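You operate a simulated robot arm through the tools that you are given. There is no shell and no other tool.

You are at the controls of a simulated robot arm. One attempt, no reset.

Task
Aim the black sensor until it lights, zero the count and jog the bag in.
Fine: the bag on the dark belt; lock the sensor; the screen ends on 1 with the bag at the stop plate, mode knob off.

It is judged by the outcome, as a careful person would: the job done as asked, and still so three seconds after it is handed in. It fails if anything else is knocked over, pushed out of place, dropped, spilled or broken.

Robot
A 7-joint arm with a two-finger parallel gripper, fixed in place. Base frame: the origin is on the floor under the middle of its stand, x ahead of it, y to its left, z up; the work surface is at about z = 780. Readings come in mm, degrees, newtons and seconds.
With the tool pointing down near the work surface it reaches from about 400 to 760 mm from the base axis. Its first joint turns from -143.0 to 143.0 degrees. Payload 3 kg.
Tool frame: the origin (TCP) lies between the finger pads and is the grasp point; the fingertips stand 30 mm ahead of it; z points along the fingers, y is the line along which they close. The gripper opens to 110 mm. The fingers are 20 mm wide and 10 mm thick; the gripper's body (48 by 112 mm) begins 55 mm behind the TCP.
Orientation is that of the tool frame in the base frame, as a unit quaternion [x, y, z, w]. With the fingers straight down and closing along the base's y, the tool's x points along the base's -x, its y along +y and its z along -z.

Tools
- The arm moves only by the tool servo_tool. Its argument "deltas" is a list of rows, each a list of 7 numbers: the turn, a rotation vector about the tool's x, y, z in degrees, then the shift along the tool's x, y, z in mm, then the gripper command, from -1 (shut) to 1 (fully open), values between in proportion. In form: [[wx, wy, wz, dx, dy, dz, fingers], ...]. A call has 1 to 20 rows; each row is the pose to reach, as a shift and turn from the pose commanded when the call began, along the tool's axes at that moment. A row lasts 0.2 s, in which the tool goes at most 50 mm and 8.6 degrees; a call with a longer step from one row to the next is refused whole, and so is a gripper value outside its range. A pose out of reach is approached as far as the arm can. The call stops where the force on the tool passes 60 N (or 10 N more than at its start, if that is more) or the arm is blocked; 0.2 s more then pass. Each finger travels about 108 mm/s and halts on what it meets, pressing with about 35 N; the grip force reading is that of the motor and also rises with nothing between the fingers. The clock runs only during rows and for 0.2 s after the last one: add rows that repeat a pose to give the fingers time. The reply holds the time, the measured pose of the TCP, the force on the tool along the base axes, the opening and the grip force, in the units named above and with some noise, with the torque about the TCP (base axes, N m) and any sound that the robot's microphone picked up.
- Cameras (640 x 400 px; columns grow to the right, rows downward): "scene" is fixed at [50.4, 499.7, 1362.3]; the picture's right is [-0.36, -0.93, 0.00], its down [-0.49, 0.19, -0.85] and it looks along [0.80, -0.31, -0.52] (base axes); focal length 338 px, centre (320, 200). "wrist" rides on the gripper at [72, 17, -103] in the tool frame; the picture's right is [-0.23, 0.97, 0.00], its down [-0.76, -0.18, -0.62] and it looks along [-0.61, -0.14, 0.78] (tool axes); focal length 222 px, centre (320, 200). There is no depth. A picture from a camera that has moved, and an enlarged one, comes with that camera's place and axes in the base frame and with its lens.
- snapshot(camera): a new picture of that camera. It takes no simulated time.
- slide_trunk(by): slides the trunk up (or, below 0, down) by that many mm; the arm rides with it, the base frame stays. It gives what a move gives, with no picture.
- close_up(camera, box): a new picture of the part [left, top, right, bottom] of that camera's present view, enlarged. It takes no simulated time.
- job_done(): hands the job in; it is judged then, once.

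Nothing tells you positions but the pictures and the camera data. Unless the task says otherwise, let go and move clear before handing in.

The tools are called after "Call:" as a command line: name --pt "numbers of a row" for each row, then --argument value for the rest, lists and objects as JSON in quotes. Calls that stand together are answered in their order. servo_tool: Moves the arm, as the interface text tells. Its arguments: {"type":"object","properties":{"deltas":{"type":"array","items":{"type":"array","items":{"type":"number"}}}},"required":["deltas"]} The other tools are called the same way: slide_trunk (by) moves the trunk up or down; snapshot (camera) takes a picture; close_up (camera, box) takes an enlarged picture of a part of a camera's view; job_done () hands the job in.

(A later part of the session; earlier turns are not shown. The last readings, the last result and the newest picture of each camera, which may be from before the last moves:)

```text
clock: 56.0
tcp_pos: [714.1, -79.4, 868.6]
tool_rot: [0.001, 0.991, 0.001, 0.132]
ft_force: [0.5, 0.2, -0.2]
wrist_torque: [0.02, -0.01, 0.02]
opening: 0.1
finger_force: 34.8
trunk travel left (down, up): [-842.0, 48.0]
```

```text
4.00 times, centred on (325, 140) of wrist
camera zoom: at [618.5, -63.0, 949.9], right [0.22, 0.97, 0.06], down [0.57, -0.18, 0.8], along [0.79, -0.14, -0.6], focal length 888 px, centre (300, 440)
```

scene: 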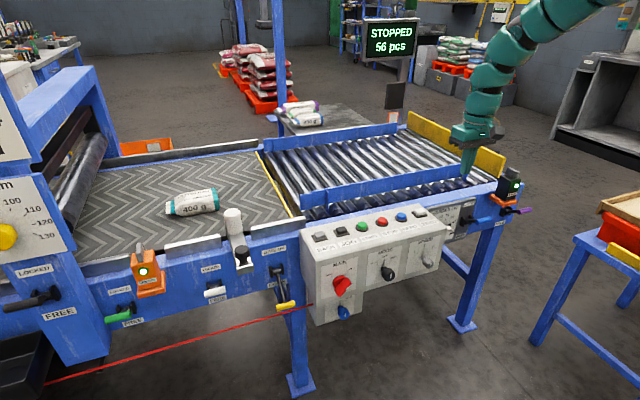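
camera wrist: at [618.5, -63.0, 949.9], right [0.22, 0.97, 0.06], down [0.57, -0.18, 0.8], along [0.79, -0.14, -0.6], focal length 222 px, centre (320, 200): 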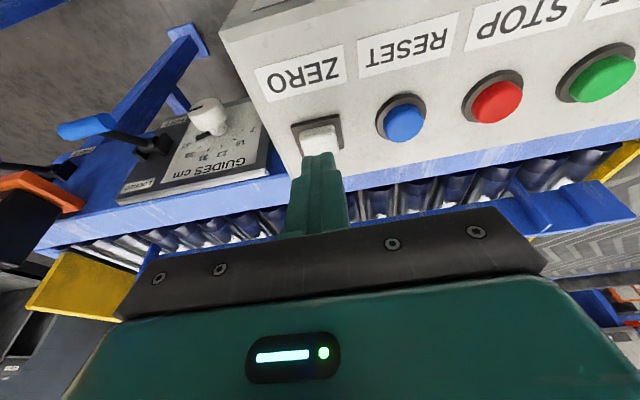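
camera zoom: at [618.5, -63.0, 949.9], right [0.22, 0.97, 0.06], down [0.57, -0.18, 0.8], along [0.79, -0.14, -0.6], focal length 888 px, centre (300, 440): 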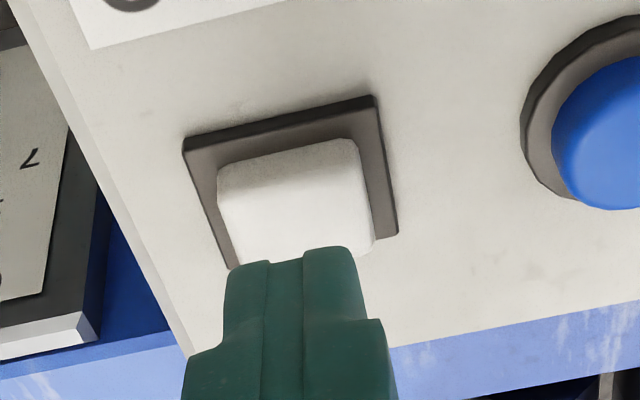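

Alignment on the white ZERO cap looks right. I'll press along the tool axis in small increments and then retract.

Call:
servo_tool --pt "0 0 0 0 0 15 -1" --pt "0 0 0 0 0 23 -1" --pt "0 0 0 0 0 27 -1" --pt "0 0 0 0 0 30 -1"

Call:
close_up --camera "scene" --box '[350, 10, 450, 80]'

Call:
close_up --camera "wrist" --box '[270, 90, 380, 190]'

```text
clock: 57.0
tcp_pos: [720.3, -79.9, 839.8]
tool_rot: [0.0, 0.991, 0.0, 0.131]
ft_force: [-2.1, 0.5, 5.0]
wrist_torque: [0.06, 0.09, 0.01]
opening: 0.0
finger_force: 35.2
trunk travel left (down, up): [-842.0, 48.0]
heard: click
```

```text
5.71 times, centred on (400, 45) of scene
camera zoom: at [50.4, 499.7, 1362.3], right [-0.36, -0.93, 0.0], down [-0.49, 0.19, -0.85], along [0.8, -0.31, -0.52], focal length 1932 px, centre (-137, 1086)
```

zoom: 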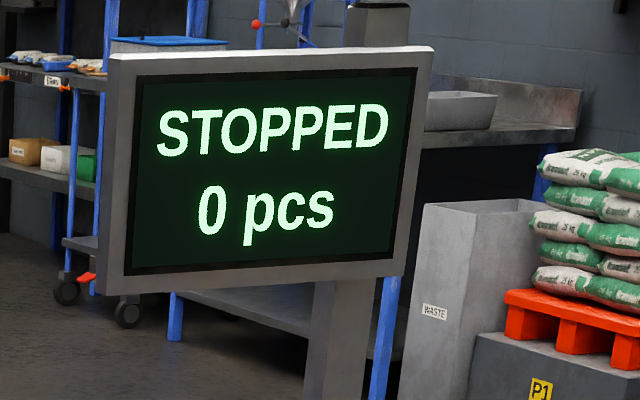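

```text
4.00 times, centred on (325, 140) of wrist
camera zoom: at [624.4, -63.0, 921.2], right [0.22, 0.97, 0.06], down [0.57, -0.18, 0.8], along [0.79, -0.14, -0.6], focal length 888 px, centre (300, 440)
```

zoom: 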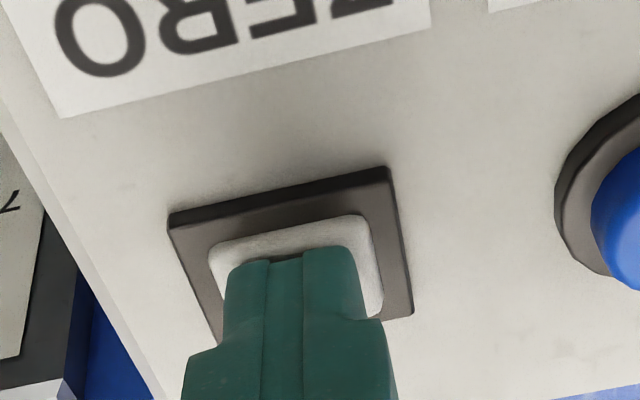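

ZERO clicked and the screen reads 0 pcs. I'll retract and move back to view the front panel for the MODE knob.

Call:
servo_tool --pt "0 0 0 0 0 -30 -1" --pt "0 0 0 0 0 -70 -1" --pt "0 0 0 30 20 -90 -1" --pt "0 0 0 65 50 -100 -1" --pt "0 0 0 100 80 -100 -1"

Call:
snapshot --camera "wrist"

Call:
snapshot --camera "scene"

```text
clock: 58.2
tcp_pos: [652.4, 25.6, 951.8]
tool_rot: [0.001, 0.992, -0.003, 0.13]
ft_force: [0.5, 1.3, 0.2]
wrist_torque: [-0.1, -0.06, -0.05]
opening: 0.2
finger_force: 35.1
out of reach, approached as far as the arm can: row 4, 5
trunk travel left (down, up): [-842.0, 48.0]
```

```text
taken
camera wrist: at [556.8, 42.9, 1032.5], right [0.22, 0.97, 0.05], down [0.57, -0.18, 0.8], along [0.79, -0.15, -0.6], focal length 222 px, centre (320, 200)
```

wrist: 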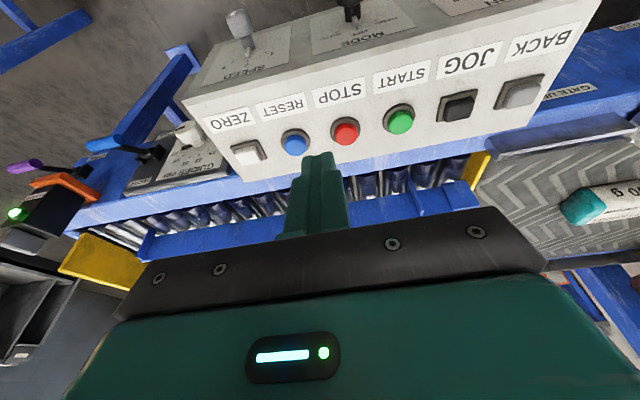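

```text
taken
```

scene: 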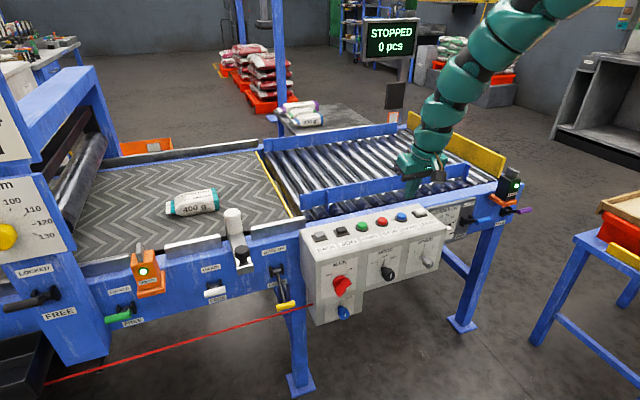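

I'm clear of the box. I'll ease the tool back and tilt it outward to see the front panel, staying well above the buttons.

Call:
servo_tool --pt "0 -4 0 13.7 6.8 11.2 -1" --pt "0 -8 0 27.4 13.6 22.4 -1" --pt "0 -12 0 41 20.4 33.6 -1" --pt "0 -16 0 54.8 27.2 44.8 -1" --pt "0 -20 0 68.6 34 56 -1"

Call:
snapshot --camera "wrist"

Call:
snapshot --camera "scene"

```text
clock: 59.4
tcp_pos: [616.5, 67.5, 857.9]
tool_rot: [0.008, 0.955, -0.001, 0.297]
ft_force: [1.4, 0.2, 0.8]
wrist_torque: [-0.05, 0.09, 0.01]
opening: 0.0
finger_force: 35.5
out of reach, approached as far as the arm can: row 1, 2, 3, 4, 5
trunk travel left (down, up): [-842.0, 48.0]
```

```text
taken
camera wrist: at [500.4, 86.2, 902.6], right [0.2, 0.97, 0.13], down [0.27, -0.19, 0.94], along [0.94, -0.16, -0.3], focal length 222 px, centre (320, 200)
```

wrist: 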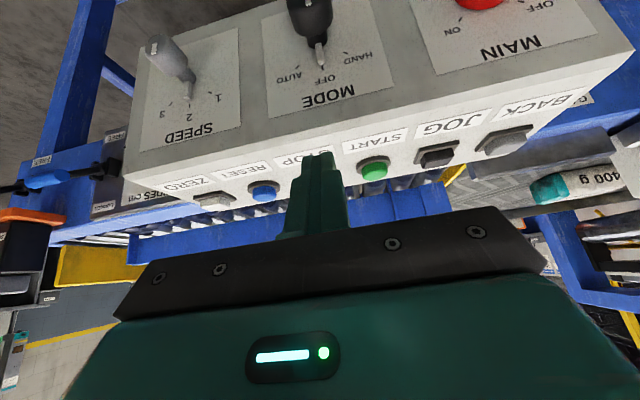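

```text
taken
```

scene: 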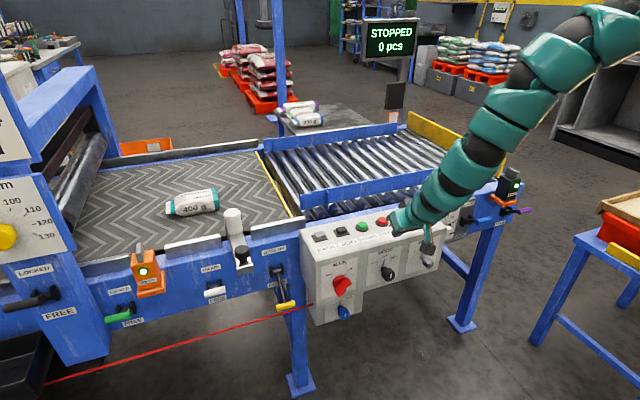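

Now I can see the front panel well. I'll zoom in on the MODE knob.

Call:
close_up --camera "wrist" --box '[240, 0, 420, 120]'

Call:
close_up --camera "wrist" --box '[400, 0, 620, 140]'

Call:
close_up --camera "wrist" --box '[120, 0, 260, 150]'

```text
3.33 times, centred on (330, 60) of wrist
camera zoom: at [500.4, 86.2, 902.6], right [0.2, 0.97, 0.13], down [0.27, -0.19, 0.94], along [0.94, -0.16, -0.3], focal length 740 px, centre (287, 667)
```

zoom: 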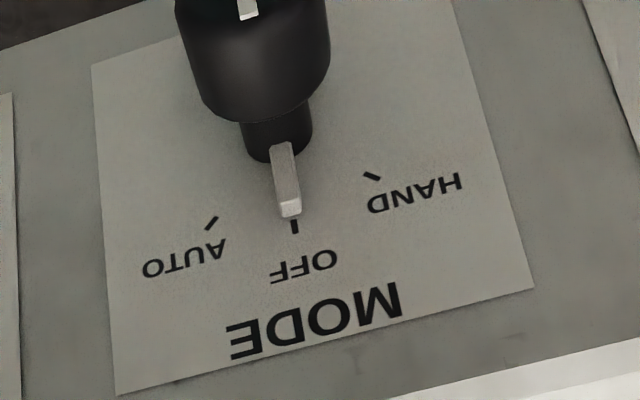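

```text
2.86 times, centred on (510, 70) of wrist
camera zoom: at [500.4, 86.2, 902.6], right [0.2, 0.97, 0.13], down [0.27, -0.19, 0.94], along [0.94, -0.16, -0.3], focal length 635 px, centre (-223, 571)
```

zoom: 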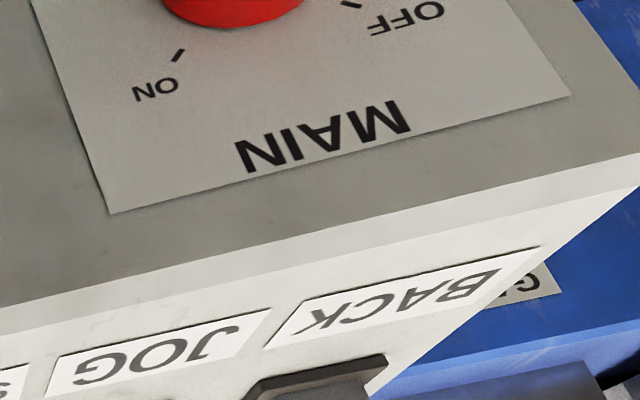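

```text
2.67 times, centred on (190, 75) of wrist
camera zoom: at [500.4, 86.2, 902.6], right [0.2, 0.97, 0.13], down [0.27, -0.19, 0.94], along [0.94, -0.16, -0.3], focal length 592 px, centre (667, 533)
```

zoom: 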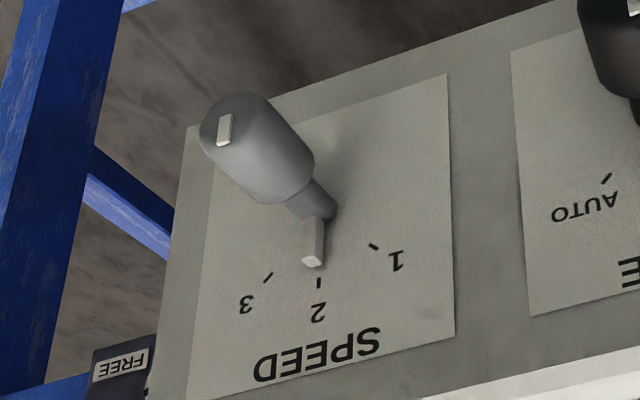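

The MODE knob points at OFF (up), HAND is about 48° to the operator's left. The knob head centre is near (618, 79, 716). I'll open the fingers to 60 mm and line up above it.

Call:
servo_tool --pt "0 0 0 3.6 5.7 -2.5 0.09" --pt "0 0 0 7.3 11.4 -5 0.09" --pt "0 0 0 7.3 11.4 -5 0.09"

Call:
slide_trunk --by -70

Call:
snapshot --camera "wrist"

Call:
close_up --camera "scene" --box '[300, 170, 470, 330]'

```text
clock: 60.2
tcp_pos: [610.9, 80.3, 858.8]
tool_rot: [0.001, 0.954, -0.001, 0.301]
ft_force: [0.0, 0.5, -0.8]
wrist_torque: [0.0, -0.02, -0.01]
opening: 60.1
finger_force: 0.0
trunk travel left (down, up): [-842.0, 48.0]
```

```text
clock: 61.3
tcp_pos: [610.4, 79.7, 789.9]
tool_rot: [0.001, 0.954, 0.0, 0.301]
ft_force: [0.7, -0.5, -0.1]
wrist_torque: [0.0, -0.01, -0.01]
opening: 59.9
finger_force: 0.1
trunk travel left (down, up): [-772.0, 118.0]
```

```text
taken
camera wrist: at [493.4, 97.1, 832.8], right [0.19, 0.97, 0.13], down [0.27, -0.18, 0.95], along [0.95, -0.14, -0.29], focal length 222 px, centre (320, 200)
```

wrist: 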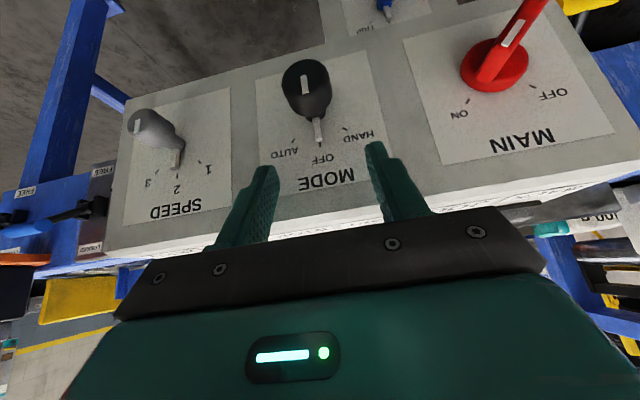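

```text
2.50 times, centred on (385, 250) of scene
camera zoom: at [50.4, 499.7, 1362.3], right [-0.36, -0.93, 0.0], down [-0.49, 0.19, -0.85], along [0.8, -0.31, -0.52], focal length 845 px, centre (158, 75)
```

zoom: 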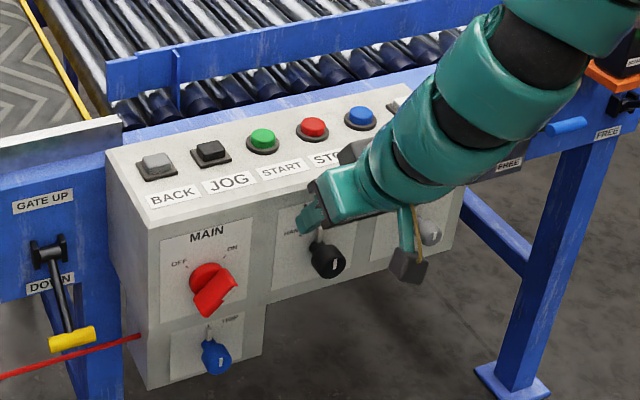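

Call:
close_up --camera "wrist" --box '[240, 30, 400, 190]'

```text
2.50 times, centred on (320, 110) of wrist
camera zoom: at [493.4, 97.1, 832.8], right [0.19, 0.97, 0.13], down [0.27, -0.18, 0.95], along [0.95, -0.14, -0.29], focal length 555 px, centre (320, 425)
```

zoom: 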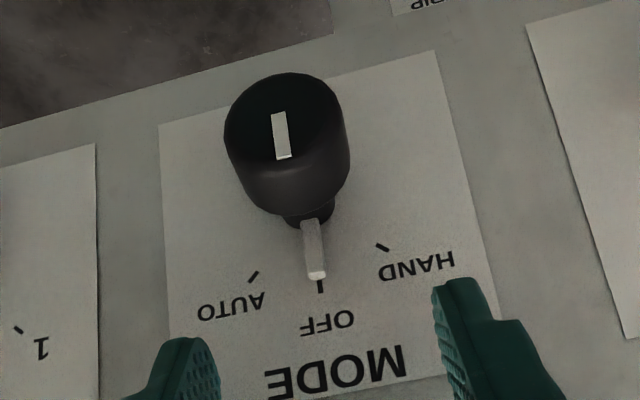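

The knob axis is at about y = 80, z = 714, directly in line below the fingers. Lowering 61 mm and closing on it.

Call:
slide_trunk --by -61

Call:
close_up --camera "wrist" --box '[220, 60, 420, 240]'

Call:
close_up --camera "scene" --box '[300, 190, 470, 340]'

```text
clock: 62.3
tcp_pos: [612.4, 80.9, 728.7]
tool_rot: [0.001, 0.954, 0.0, 0.3]
ft_force: [-0.4, -0.5, -0.2]
wrist_torque: [-0.02, 0.02, 0.01]
opening: 60.1
finger_force: 0.1
trunk travel left (down, up): [-711.0, 179.0]
```

```text
2.22 times, centred on (320, 150) of wrist
camera zoom: at [493.4, 97.1, 771.7], right [0.19, 0.97, 0.13], down [0.27, -0.18, 0.95], along [0.95, -0.14, -0.29], focal length 494 px, centre (320, 311)
```

zoom: 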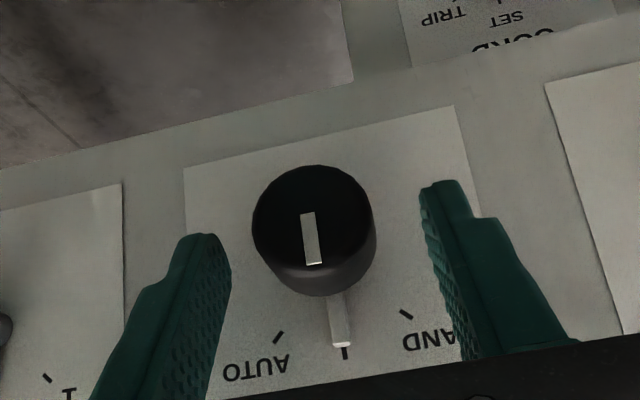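

```text
2.67 times, centred on (385, 265) of scene
camera zoom: at [50.4, 499.7, 1362.3], right [-0.36, -0.93, 0.0], down [-0.49, 0.19, -0.85], along [0.8, -0.31, -0.52], focal length 902 px, centre (147, 27)
```

zoom: 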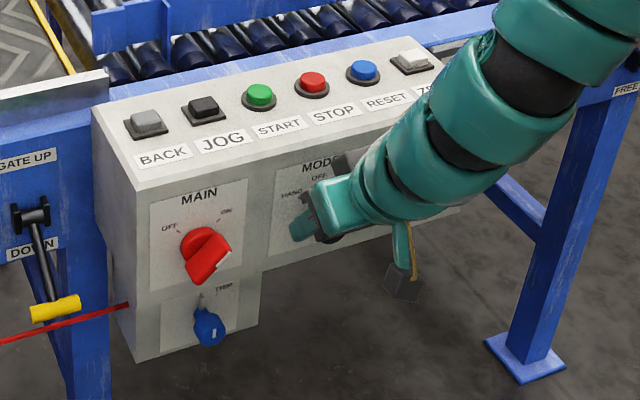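

The knob head sits between the pads. Closing the fingers on it.

Call:
servo_tool --pt "0 0 0 0 0 0 -0.4" --pt "0 0 0 0 0 0 -1" --pt "0 0 0 0 0 0 -1"

Call:
close_up --camera "wrist" --box '[220, 60, 420, 240]'

```text
clock: 63.1
tcp_pos: [610.7, 79.8, 728.8]
tool_rot: [0.002, 0.954, -0.001, 0.301]
ft_force: [-0.3, -2.5, 0.4]
wrist_torque: [-0.04, 0.13, -0.05]
opening: 33.4
finger_force: 44.7
trunk travel left (down, up): [-711.0, 179.0]
```

```text
2.22 times, centred on (320, 150) of wrist
camera zoom: at [493.5, 96.8, 771.7], right [0.19, 0.97, 0.13], down [0.27, -0.18, 0.95], along [0.95, -0.14, -0.29], focal length 494 px, centre (320, 311)
```

zoom: 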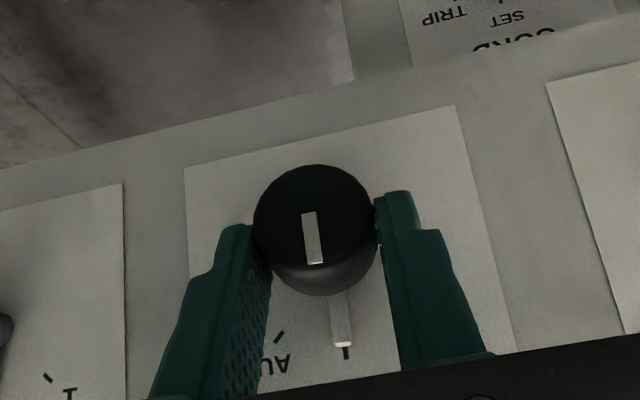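

Gripped at 33.4 mm. Turning the knob about 48° counter-clockwise (toward the operator's left) to HAND.

Call:
servo_tool --pt "6.55 0 -4.59 0.1 2.3 0.1 -1" --pt "13.1 0 -9.18 0.4 4.5 0.5 -1" --pt "19.66 0 -13.78 0.8 6.6 1.2 -1" --pt "26.2 0 -18.4 1.4 8.6 2 -1" --pt "32.8 0 -23 2.2 10.5 3.1 -1" --pt "39.3 0 -27.6 3.1 12.1 4.4 -1"

Call:
snapshot --camera "wrist"

Call:
close_up --camera "scene" --box '[300, 190, 470, 340]'

Call:
close_up --camera "scene" --box '[350, 10, 450, 80]'

```text
clock: 64.6
tcp_pos: [614.8, 89.5, 716.1]
tool_rot: [-0.106, 0.889, -0.361, 0.261]
ft_force: [-6.6, 30.6, 1.6]
wrist_torque: [0.32, 0.69, -0.21]
opening: 33.4
finger_force: 45.1
trunk travel left (down, up): [-711.0, 179.0]
stopped in row 6: the force on the tool passed its limit at 86 N (the readings are from after the stop); the commanded pose is now the measured one
```

```text
taken
camera wrist: at [498.6, 133.6, 740.2], right [0.19, 0.78, -0.59], down [0.3, 0.53, 0.79], along [0.93, -0.33, -0.14], focal length 222 px, centre (320, 200)
```

wrist: 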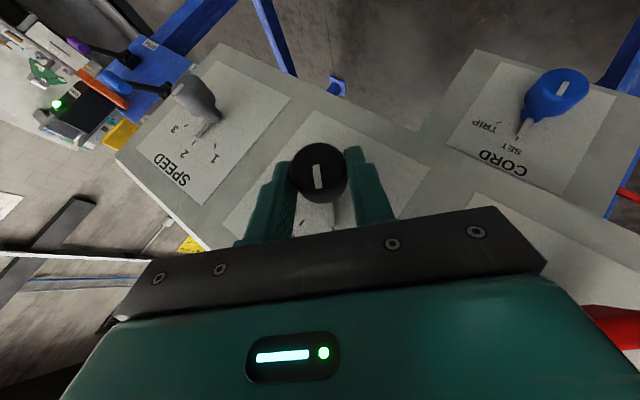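

```text
2.67 times, centred on (385, 265) of scene
camera zoom: at [50.4, 499.7, 1362.3], right [-0.36, -0.93, 0.0], down [-0.49, 0.19, -0.85], along [0.8, -0.31, -0.52], focal length 902 px, centre (147, 27)
```

zoom: 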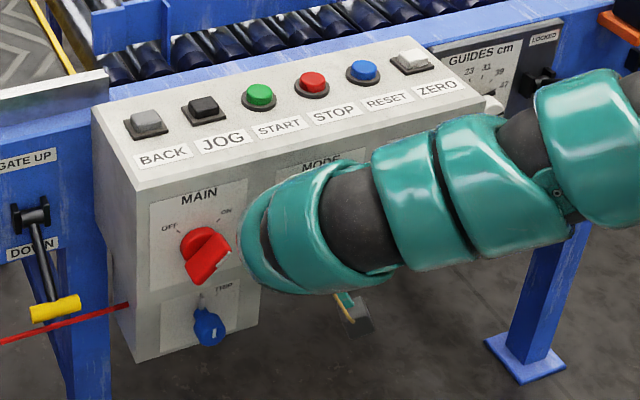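

```text
5.71 times, centred on (400, 45) of scene
camera zoom: at [50.4, 499.7, 1362.3], right [-0.36, -0.93, 0.0], down [-0.49, 0.19, -0.85], along [0.8, -0.31, -0.52], focal length 1932 px, centre (-137, 1086)
```

zoom: 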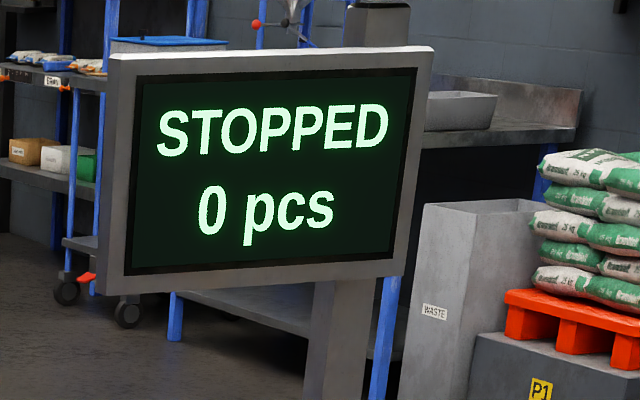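

The knob turned with the grip by about 44° and a side force built up. I'll look closely to see where the pointer is relative to HAND before doing more.

Call:
close_up --camera "wrist" --box '[230, 110, 430, 260]'

Call:
close_up --camera "wrist" --box '[420, 180, 640, 380]'

```text
2.67 times, centred on (330, 185) of wrist
camera zoom: at [498.6, 133.6, 740.2], right [0.19, 0.78, -0.59], down [0.3, 0.53, 0.79], along [0.93, -0.33, -0.14], focal length 592 px, centre (293, 240)
```

zoom: 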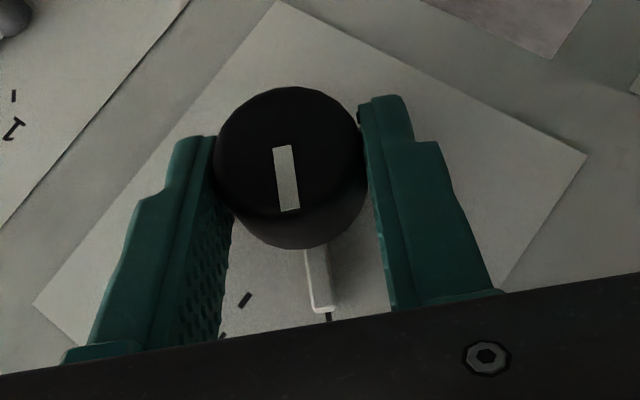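

```text
2.00 times, centred on (530, 280) of wrist
camera zoom: at [498.6, 133.6, 740.2], right [0.19, 0.78, -0.59], down [0.3, 0.53, 0.79], along [0.93, -0.33, -0.14], focal length 444 px, centre (-100, 40)
```

zoom: 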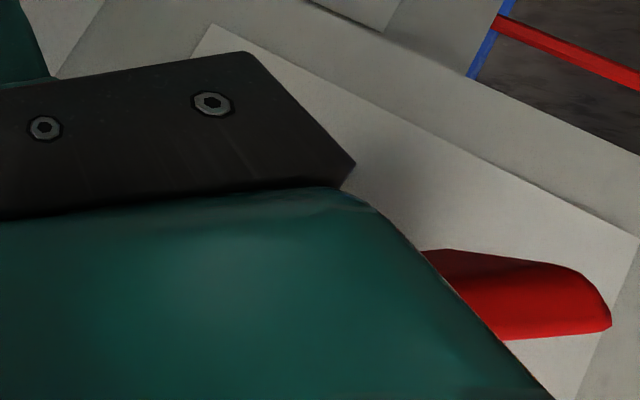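

The pointer lines up with the HAND tick. The red MAIN handle is close to the gripper body, so I'll open the fingers and unwind the tool along the same path rather than backing out sideways.

Call:
servo_tool --pt "0 0 0 0 0 0 -0.3" --pt "0 0 0 0 0 0 -0.09" --pt "0 0 0 0 0 0 -0.09"

Call:
snapshot --camera "wrist"

Call:
close_up --camera "scene" --box '[300, 190, 470, 340]'

```text
clock: 65.4
tcp_pos: [616.3, 82.2, 717.3]
tool_rot: [-0.103, 0.888, -0.367, 0.258]
ft_force: [0.2, 0.0, -0.2]
wrist_torque: [0.01, 0.02, -0.02]
opening: 50.1
finger_force: 0.1
trunk travel left (down, up): [-711.0, 179.0]
```

```text
taken
camera wrist: at [501.0, 128.6, 739.1], right [0.2, 0.78, -0.6], down [0.31, 0.53, 0.79], along [0.93, -0.34, -0.13], focal length 222 px, centre (320, 200)
```

wrist: 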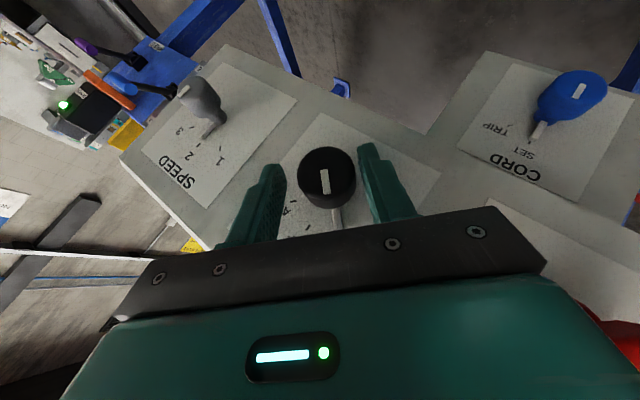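

```text
2.67 times, centred on (385, 265) of scene
camera zoom: at [50.4, 499.7, 1362.3], right [-0.36, -0.93, 0.0], down [-0.49, 0.19, -0.85], along [0.8, -0.31, -0.52], focal length 902 px, centre (147, 27)
```

zoom: 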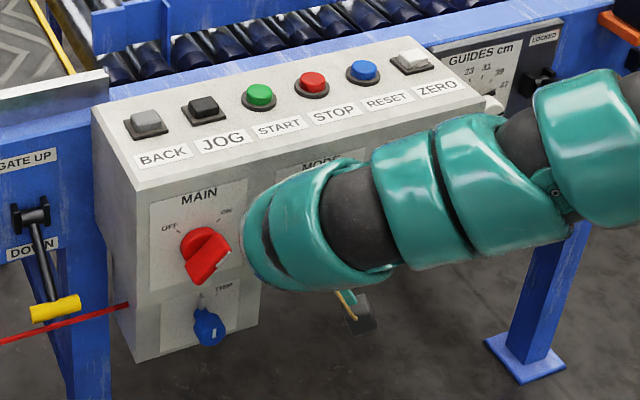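

The knob stays at HAND after release. Unwinding the tool around the knob with the fingers opened wider.

Call:
servo_tool --pt "0 0 0 0 -2.5 -3 0.15" --pt "-6.2 0 3.9 0 -3.8 -4 0.15" --pt "-12.4 0 7.8 0.1 -5 -5 0.15" --pt "-18.6 0 11.7 0.2 -6 -6 0.15" --pt "-24.8 0 15.6 0.3 -7 -7 0.15" --pt "-31 0 19.6 0.4 -8 -8 0.15" --pt "-37.2 0 23.5 0.5 -9.1 -9.1 0.15"

Call:
snapshot --camera "wrist"

Call:
close_up --camera "scene" --box '[300, 190, 470, 340]'

```text
clock: 67.0
tcp_pos: [610.7, 82.0, 728.9]
tool_rot: [0.0, 0.96, -0.006, 0.281]
ft_force: [0.3, -0.2, -0.1]
wrist_torque: [0.01, -0.04, 0.01]
opening: 63.4
finger_force: 0.1
trunk travel left (down, up): [-711.0, 179.0]
```

```text
taken
camera wrist: at [494.8, 99.4, 776.6], right [0.19, 0.97, 0.11], down [0.3, -0.17, 0.94], along [0.93, -0.15, -0.33], focal length 222 px, centre (320, 200)
```

wrist: 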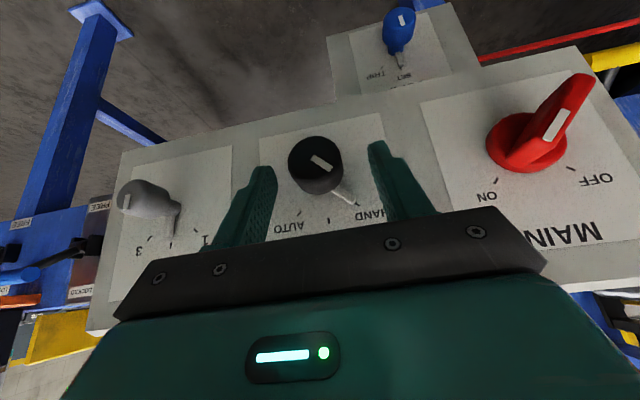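

```text
2.67 times, centred on (385, 265) of scene
camera zoom: at [50.4, 499.7, 1362.3], right [-0.36, -0.93, 0.0], down [-0.49, 0.19, -0.85], along [0.8, -0.31, -0.52], focal length 902 px, centre (147, 27)
```

zoom: 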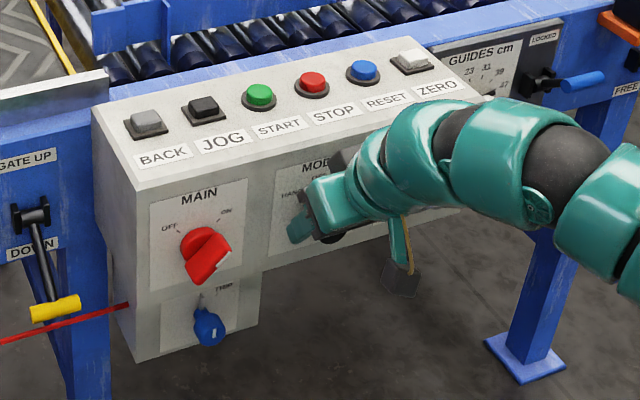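

MODE is at HAND and the fingers are clear around it. Raising straight up with the trunk, then I'll check the screen.

Call:
slide_trunk --by 170

Call:
snapshot --camera "scene"

Call:
snapshot --camera "wrist"

Call:
close_up --camera "scene" --box '[350, 10, 450, 80]'

```text
clock: 68.9
tcp_pos: [610.9, 81.7, 898.4]
tool_rot: [-0.001, 0.96, -0.008, 0.282]
ft_force: [-0.6, 0.0, -0.2]
wrist_torque: [0.0, 0.01, 0.04]
opening: 63.5
finger_force: 0.1
trunk travel left (down, up): [-881.0, 9.0]
```

```text
taken
```

scene: 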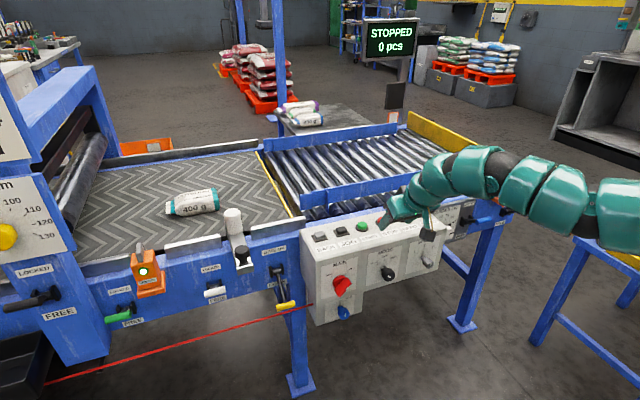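

```text
taken
camera wrist: at [495.0, 99.6, 946.3], right [0.19, 0.97, 0.11], down [0.31, -0.17, 0.94], along [0.93, -0.15, -0.33], focal length 222 px, centre (320, 200)
```

wrist: 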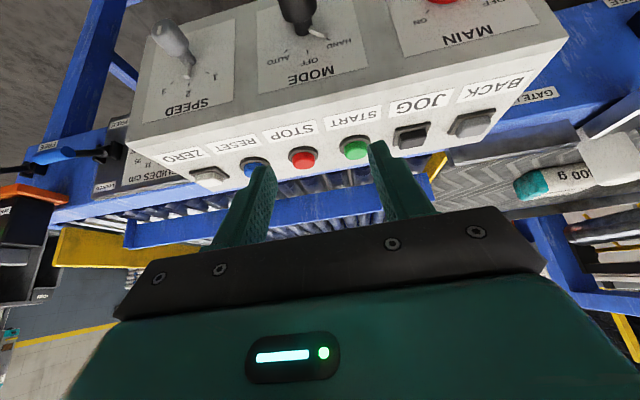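

```text
5.71 times, centred on (400, 45) of scene
camera zoom: at [50.4, 499.7, 1362.3], right [-0.36, -0.93, 0.0], down [-0.49, 0.19, -0.85], along [0.8, -0.31, -0.52], focal length 1932 px, centre (-137, 1086)
```

zoom: 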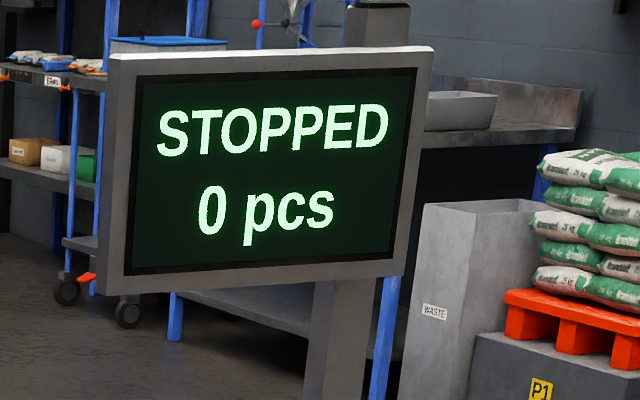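

Screen still reads STOPPED, 0 pcs. Now I'll close the fingers and move above the black JOG button.

Call:
servo_tool --pt "0 3.5 0 -16.4 18.6 7.4 -1" --pt "0 7.1 0 -32.8 37.1 14.8 -1" --pt "0 10.6 0 -49.1 55.7 22.2 -1" --pt "0 14.2 0 -65.5 74.2 29.6 -1" --pt "0 17.7 0 -81.9 92.8 37 -1" --pt "0 17.7 0 -81.9 92.8 37 -1"

Call:
snapshot --camera "wrist"

Call:
snapshot --camera "scene"

```text
clock: 70.3
tcp_pos: [687.9, 165.1, 916.8]
tool_rot: [0.001, 0.992, -0.007, 0.129]
ft_force: [0.5, -0.2, 0.6]
wrist_torque: [0.03, -0.02, 0.03]
opening: 0.0
finger_force: 34.9
out of reach, approached as far as the arm can: row 5, 6
trunk travel left (down, up): [-881.0, 9.0]
```

```text
taken
camera wrist: at [592.9, 183.1, 996.9], right [0.22, 0.97, 0.04], down [0.58, -0.17, 0.8], along [0.79, -0.15, -0.6], focal length 222 px, centre (320, 200)
```

wrist: 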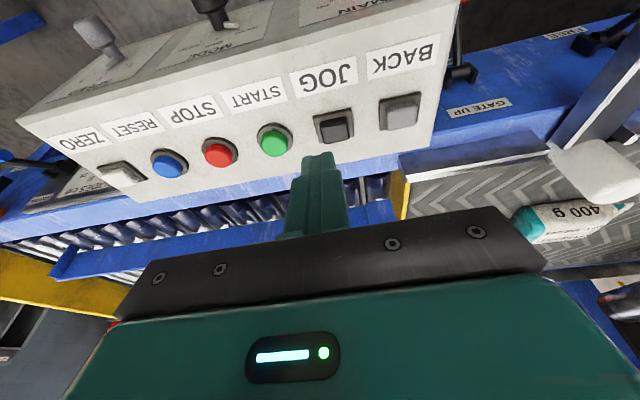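

```text
taken
```

scene: 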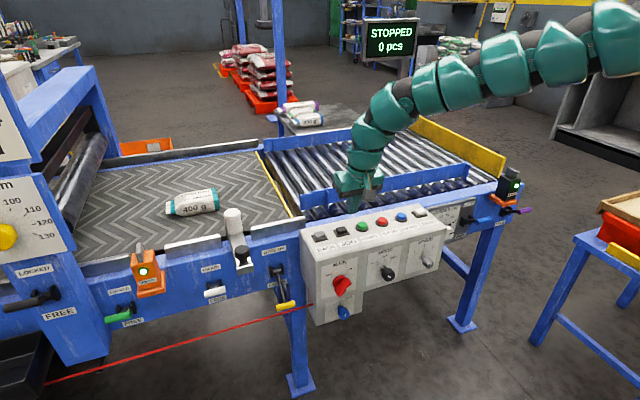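

The arm is near its outer limit with the trunk this high. I'll lower the trunk 50 mm and raise the tool to compensate, then extend.

Call:
slide_trunk --by -50

Call:
servo_tool --pt "0 0 0 -5 3 -20 -1" --pt "0 0 0 -11 7 -40 -1" --pt "0 0 0 -22 9.5 -50 -1"

```text
clock: 71.2
tcp_pos: [690.1, 165.8, 866.1]
tool_rot: [0.001, 0.992, -0.007, 0.13]
ft_force: [-0.7, 0.1, 0.0]
wrist_torque: [0.01, -0.03, 0.0]
opening: 0.0
finger_force: 34.9
trunk travel left (down, up): [-831.0, 59.0]
```

```text
clock: 72.0
tcp_pos: [696.4, 175.5, 917.8]
tool_rot: [0.001, 0.992, -0.008, 0.129]
ft_force: [0.0, 1.1, -0.2]
wrist_torque: [-0.04, 0.04, 0.0]
opening: 0.1
finger_force: 35.4
trunk travel left (down, up): [-831.0, 59.0]
```

Call:
slide_trunk --by -48

Call:
servo_tool --pt "0 0 0 -10 0 2.5 -1" --pt "0 0 0 -20 0 5 -1"

Call:
snapshot --camera "wrist"

Call:
close_up --camera "wrist" --box '[270, 90, 380, 190]'

Call:
close_up --camera "scene" --box '[290, 130, 450, 270]'

```text
clock: 72.9
tcp_pos: [698.0, 176.2, 871.2]
tool_rot: [0.0, 0.991, -0.006, 0.13]
ft_force: [1.1, -0.5, -0.2]
wrist_torque: [0.0, 0.0, 0.01]
opening: 0.0
finger_force: 34.7
trunk travel left (down, up): [-783.0, 107.0]
```

```text
clock: 73.5
tcp_pos: [718.6, 175.0, 873.2]
tool_rot: [0.001, 0.991, -0.007, 0.131]
ft_force: [-0.7, 0.5, -0.3]
wrist_torque: [-0.01, 0.0, 0.01]
opening: 0.2
finger_force: 35.0
trunk travel left (down, up): [-783.0, 107.0]
```

```text
taken
camera wrist: at [622.4, 193.6, 953.6], right [0.22, 0.97, 0.05], down [0.57, -0.17, 0.8], along [0.79, -0.15, -0.6], focal length 222 px, centre (320, 200)
```

wrist: 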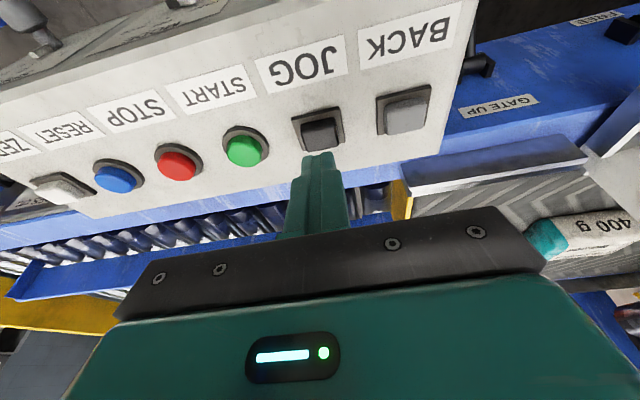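

```text
4.00 times, centred on (325, 140) of wrist
camera zoom: at [622.4, 193.6, 953.6], right [0.22, 0.97, 0.05], down [0.57, -0.17, 0.8], along [0.79, -0.15, -0.6], focal length 888 px, centre (300, 440)
```

zoom: 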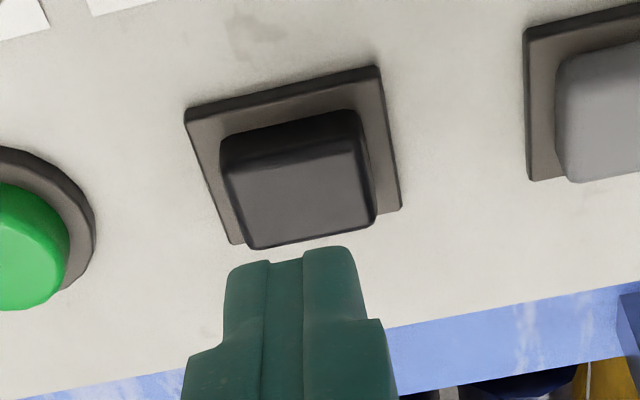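

```text
2.86 times, centred on (370, 200) of scene
camera zoom: at [50.4, 499.7, 1362.3], right [-0.36, -0.93, 0.0], down [-0.49, 0.19, -0.85], along [0.8, -0.31, -0.52], focal length 966 px, centre (177, 200)
```

zoom: 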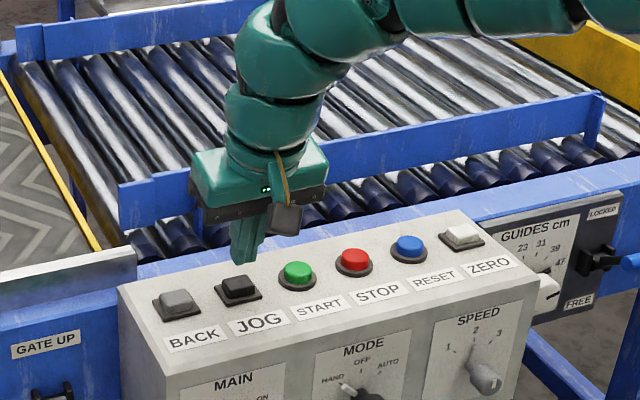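

The fingertips are lined up over JOG. I'll press down gently along the tool axis and hold briefly, then check whether the bag moves.

Call:
servo_tool --pt "0 0 0 0 0 15 -1" --pt "0 0 0 0 0 28 -1" --pt "0 0 0 0 0 33 -1" --pt "0 0 0 0 0 36 -1" --pt "0 0 0 0 0 36 -1"

Call:
snapshot --camera "scene"

Call:
close_up --camera "wrist" --box '[270, 90, 380, 190]'

```text
clock: 74.7
tcp_pos: [713.0, 166.6, 851.4]
tool_rot: [0.001, 0.992, -0.007, 0.129]
ft_force: [0.3, -0.6, 0.6]
wrist_torque: [-0.02, 0.0, 0.01]
opening: 0.0
finger_force: 35.1
out of reach, approached as far as the arm can: row 1, 2, 3, 4, 5
trunk travel left (down, up): [-783.0, 107.0]
```

```text
taken
```

scene: 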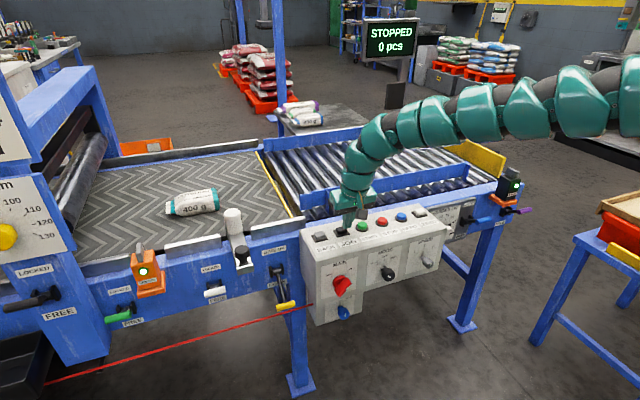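

```text
4.00 times, centred on (325, 140) of wrist
camera zoom: at [617.8, 183.4, 933.4], right [0.22, 0.97, 0.04], down [0.58, -0.17, 0.8], along [0.79, -0.15, -0.6], focal length 888 px, centre (300, 440)
```

zoom: 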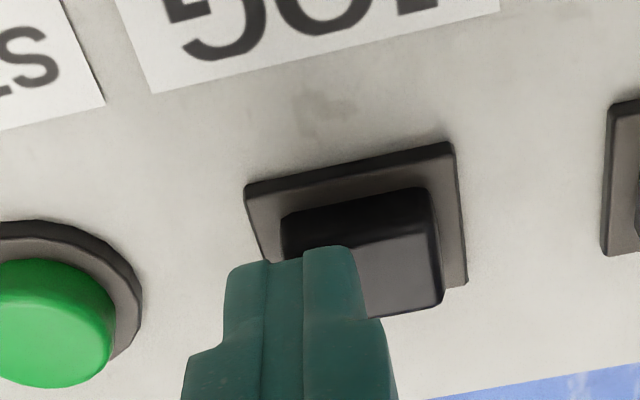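

The arm hit its reach limit just short of JOG. More tilt will bring the wrist closer in, so I'll lift slightly and re-approach at 30° tilt.

Call:
servo_tool --pt "0 0 0 -5.1 2 -19.3 -1" --pt "0 -7.5 0 -5.1 5 -19.3 -1" --pt "0 -15 0 -5.1 8 -19.3 -1" --pt "0 -15 0 -2.9 8.1 -9.3 -1"

Call:
close_up --camera "wrist" --box '[270, 90, 380, 190]'

Call:
snapshot --camera "scene"

```text
clock: 75.7
tcp_pos: [713.9, 173.5, 860.3]
tool_rot: [0.0, 0.966, -0.007, 0.258]
ft_force: [0.1, -0.5, -0.4]
wrist_torque: [-0.02, -0.01, 0.0]
opening: 0.1
finger_force: 35.1
trunk travel left (down, up): [-783.0, 107.0]
```

```text
4.00 times, centred on (325, 140) of wrist
camera zoom: at [599.9, 191.2, 913.9], right [0.2, 0.97, 0.1], down [0.35, -0.17, 0.92], along [0.92, -0.15, -0.37], focal length 888 px, centre (300, 440)
```

zoom: 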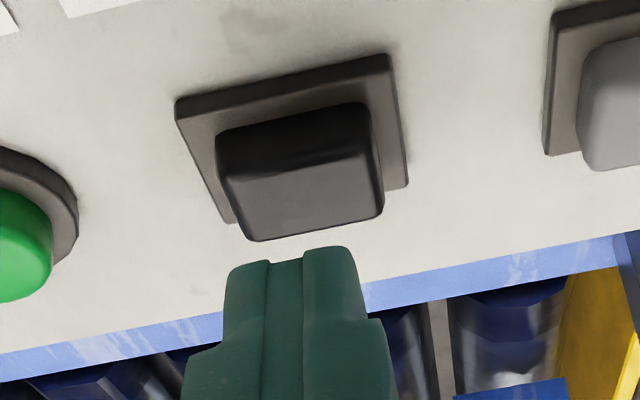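

```text
taken
```

scene: 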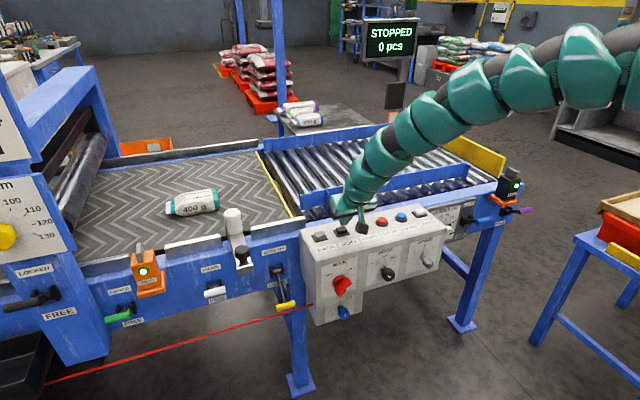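

I now place the JOG cap top at (735, 175, 812). Pressing gently and holding.

Call:
servo_tool --pt "0 0 0 3.5 2.5 14.1 -1" --pt "0 0 0 5.2 2.6 20.1 -1" --pt "0 0 0 6.2 2.6 22.9 -1" --pt "0 0 0 6.8 2.6 24.9 -1"

Call:
snapshot --camera "scene"

Call:
close_up --camera "wrist" --box '[270, 90, 380, 190]'

```text
clock: 76.7
tcp_pos: [720.3, 177.2, 838.4]
tool_rot: [0.0, 0.966, -0.006, 0.259]
ft_force: [1.9, 0.3, 10.2]
wrist_torque: [0.04, -0.07, 0.07]
opening: 0.1
finger_force: 34.9
trunk travel left (down, up): [-783.0, 107.0]
heard: click
```

```text
taken
```

scene: 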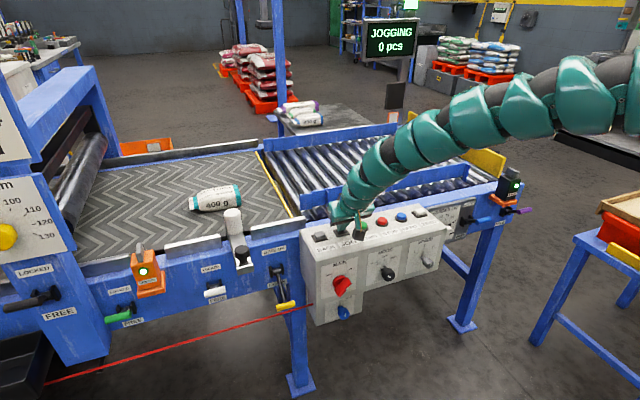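

```text
4.00 times, centred on (325, 140) of wrist
camera zoom: at [606.4, 194.7, 891.9], right [0.2, 0.97, 0.1], down [0.35, -0.17, 0.92], along [0.92, -0.15, -0.37], focal length 888 px, centre (300, 440)
```

zoom: 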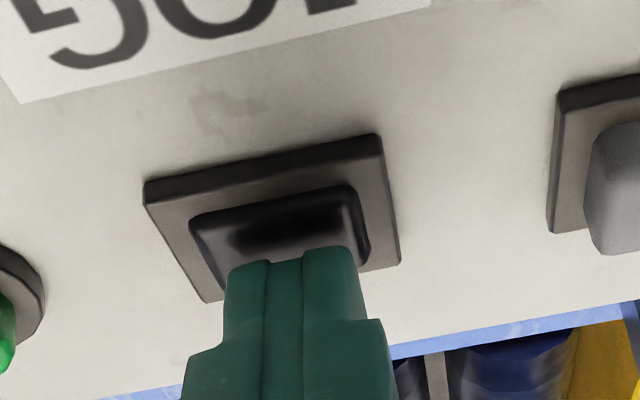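

JOG clicked, the screen shows JOGGING and the bag is moving. I'll hold for about a second and check its path.

Call:
servo_tool --pt "0 0 0 0 0 0 -1" --pt "0 0 0 0 0 0 -1" --pt "0 0 0 0 0 0 -1" --pt "0 0 0 0 0 0 -1" --pt "0 0 0 0 0 0 -1"

Call:
snapshot --camera "scene"

```text
clock: 77.9
tcp_pos: [720.2, 177.3, 837.3]
tool_rot: [0.0, 0.966, -0.007, 0.258]
ft_force: [4.7, 3.3, 13.6]
wrist_torque: [0.11, -0.21, 0.02]
opening: 0.0
finger_force: 35.4
trunk travel left (down, up): [-783.0, 107.0]
```

```text
taken
```

scene: 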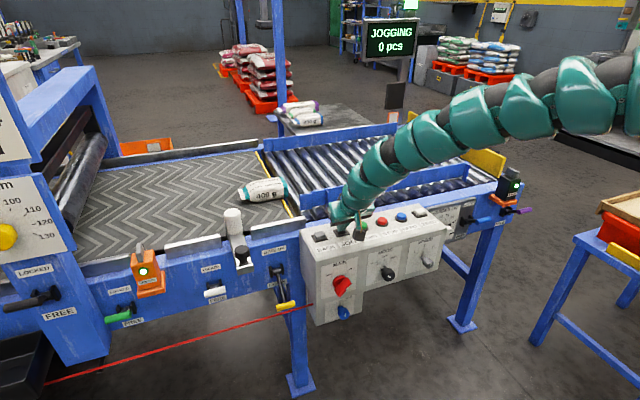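

The bag is moving straight at about 125 mm/s. Holding JOG for another 2 seconds.

Call:
servo_tool --pt "0 0 0 0 0 0 -1" --pt "0 0 0 0 0 0 -1" --pt "0 0 0 0 0 0 -1" --pt "0 0 0 0 0 0 -1" --pt "0 0 0 0 0 0 -1" --pt "0 0 0 0 0 0 -1" --pt "0 0 0 0 0 0 -1"

Call:
snapshot --camera "scene"

Call:
snapshot --camera "wrist"

```text
clock: 79.5
tcp_pos: [720.2, 177.1, 838.1]
tool_rot: [-0.001, 0.966, -0.006, 0.258]
ft_force: [3.9, 2.8, 14.2]
wrist_torque: [0.12, -0.21, 0.01]
opening: 0.0
finger_force: 35.6
trunk travel left (down, up): [-783.0, 107.0]
```

```text
taken
```

scene: 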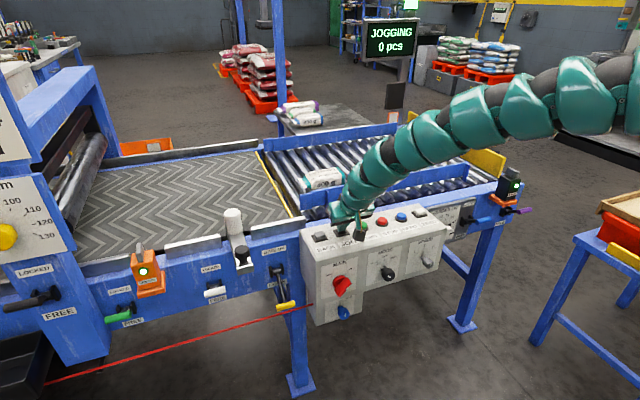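

```text
taken
camera wrist: at [605.5, 194.2, 891.2], right [0.2, 0.97, 0.1], down [0.35, -0.17, 0.92], along [0.92, -0.15, -0.37], focal length 222 px, centre (320, 200)
```

wrist: 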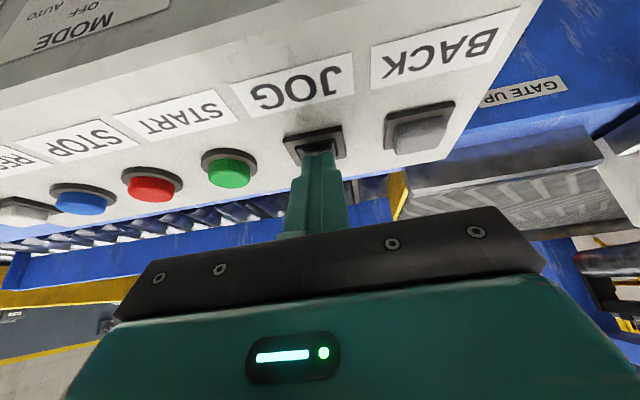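

The bag has crossed onto the rollers between the guides. Continuing to hold JOG.

Call:
servo_tool --pt "0 0 0 0 0 0 -1" --pt "0 0 0 0 0 0 -1" --pt "0 0 0 0 0 0 -1" --pt "0 0 0 0 0 0 -1" --pt "0 0 0 0 0 0 -1" --pt "0 0 0 0 0 0 -1" --pt "0 0 0 0 0 0 -1" --pt "0 0 0 0 0 0 -1" --pt "0 0 0 0 0 0 -1" --pt "0 0 0 0 0 0 -1" --pt "0 0 0 0 0 0 -1" --pt "0 0 0 0 0 0 -1"

Call:
snapshot --camera "scene"

```text
clock: 82.1
tcp_pos: [719.3, 175.5, 837.7]
tool_rot: [-0.001, 0.966, -0.006, 0.258]
ft_force: [0.6, 2.2, 14.5]
wrist_torque: [0.1, -0.14, 0.05]
opening: 0.2
finger_force: 34.9
trunk travel left (down, up): [-783.0, 107.0]
```

```text
taken
```

scene: 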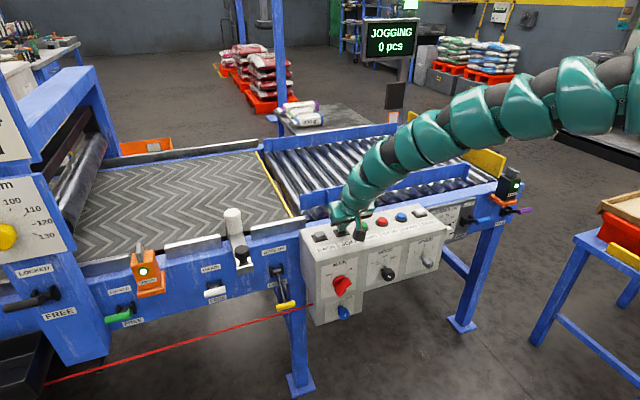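

The bag is hidden behind the arm now but should be about y = -200. Holding in shorter bursts while watching the count.

Call:
servo_tool --pt "0 0 0 0 0 0 -1" --pt "0 0 0 0 0 0 -1" --pt "0 0 0 0 0 0 -1" --pt "0 0 0 0 0 0 -1" --pt "0 0 0 0 0 0 -1" --pt "0 0 0 0 0 0 -1"

Call:
snapshot --camera "scene"

Call:
snapshot --camera "wrist"

```text
clock: 83.5
tcp_pos: [718.7, 177.6, 838.3]
tool_rot: [-0.001, 0.966, -0.007, 0.259]
ft_force: [0.8, 2.1, 14.8]
wrist_torque: [0.06, -0.1, 0.01]
opening: 0.2
finger_force: 35.1
trunk travel left (down, up): [-783.0, 107.0]
```

```text
taken
```

scene: 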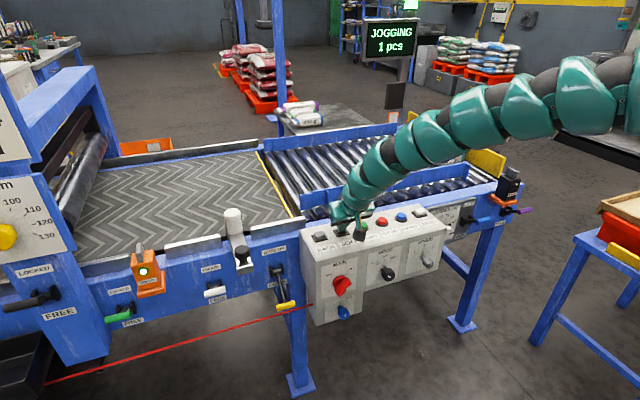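

```text
taken
camera wrist: at [605.4, 194.0, 891.2], right [0.2, 0.97, 0.1], down [0.35, -0.17, 0.92], along [0.92, -0.15, -0.37], focal length 222 px, centre (320, 200)
```

wrist: 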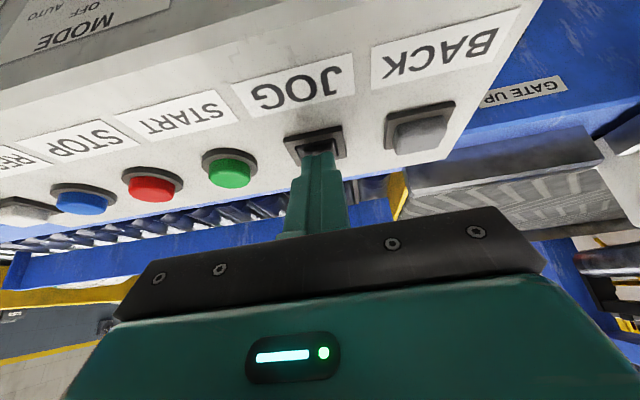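

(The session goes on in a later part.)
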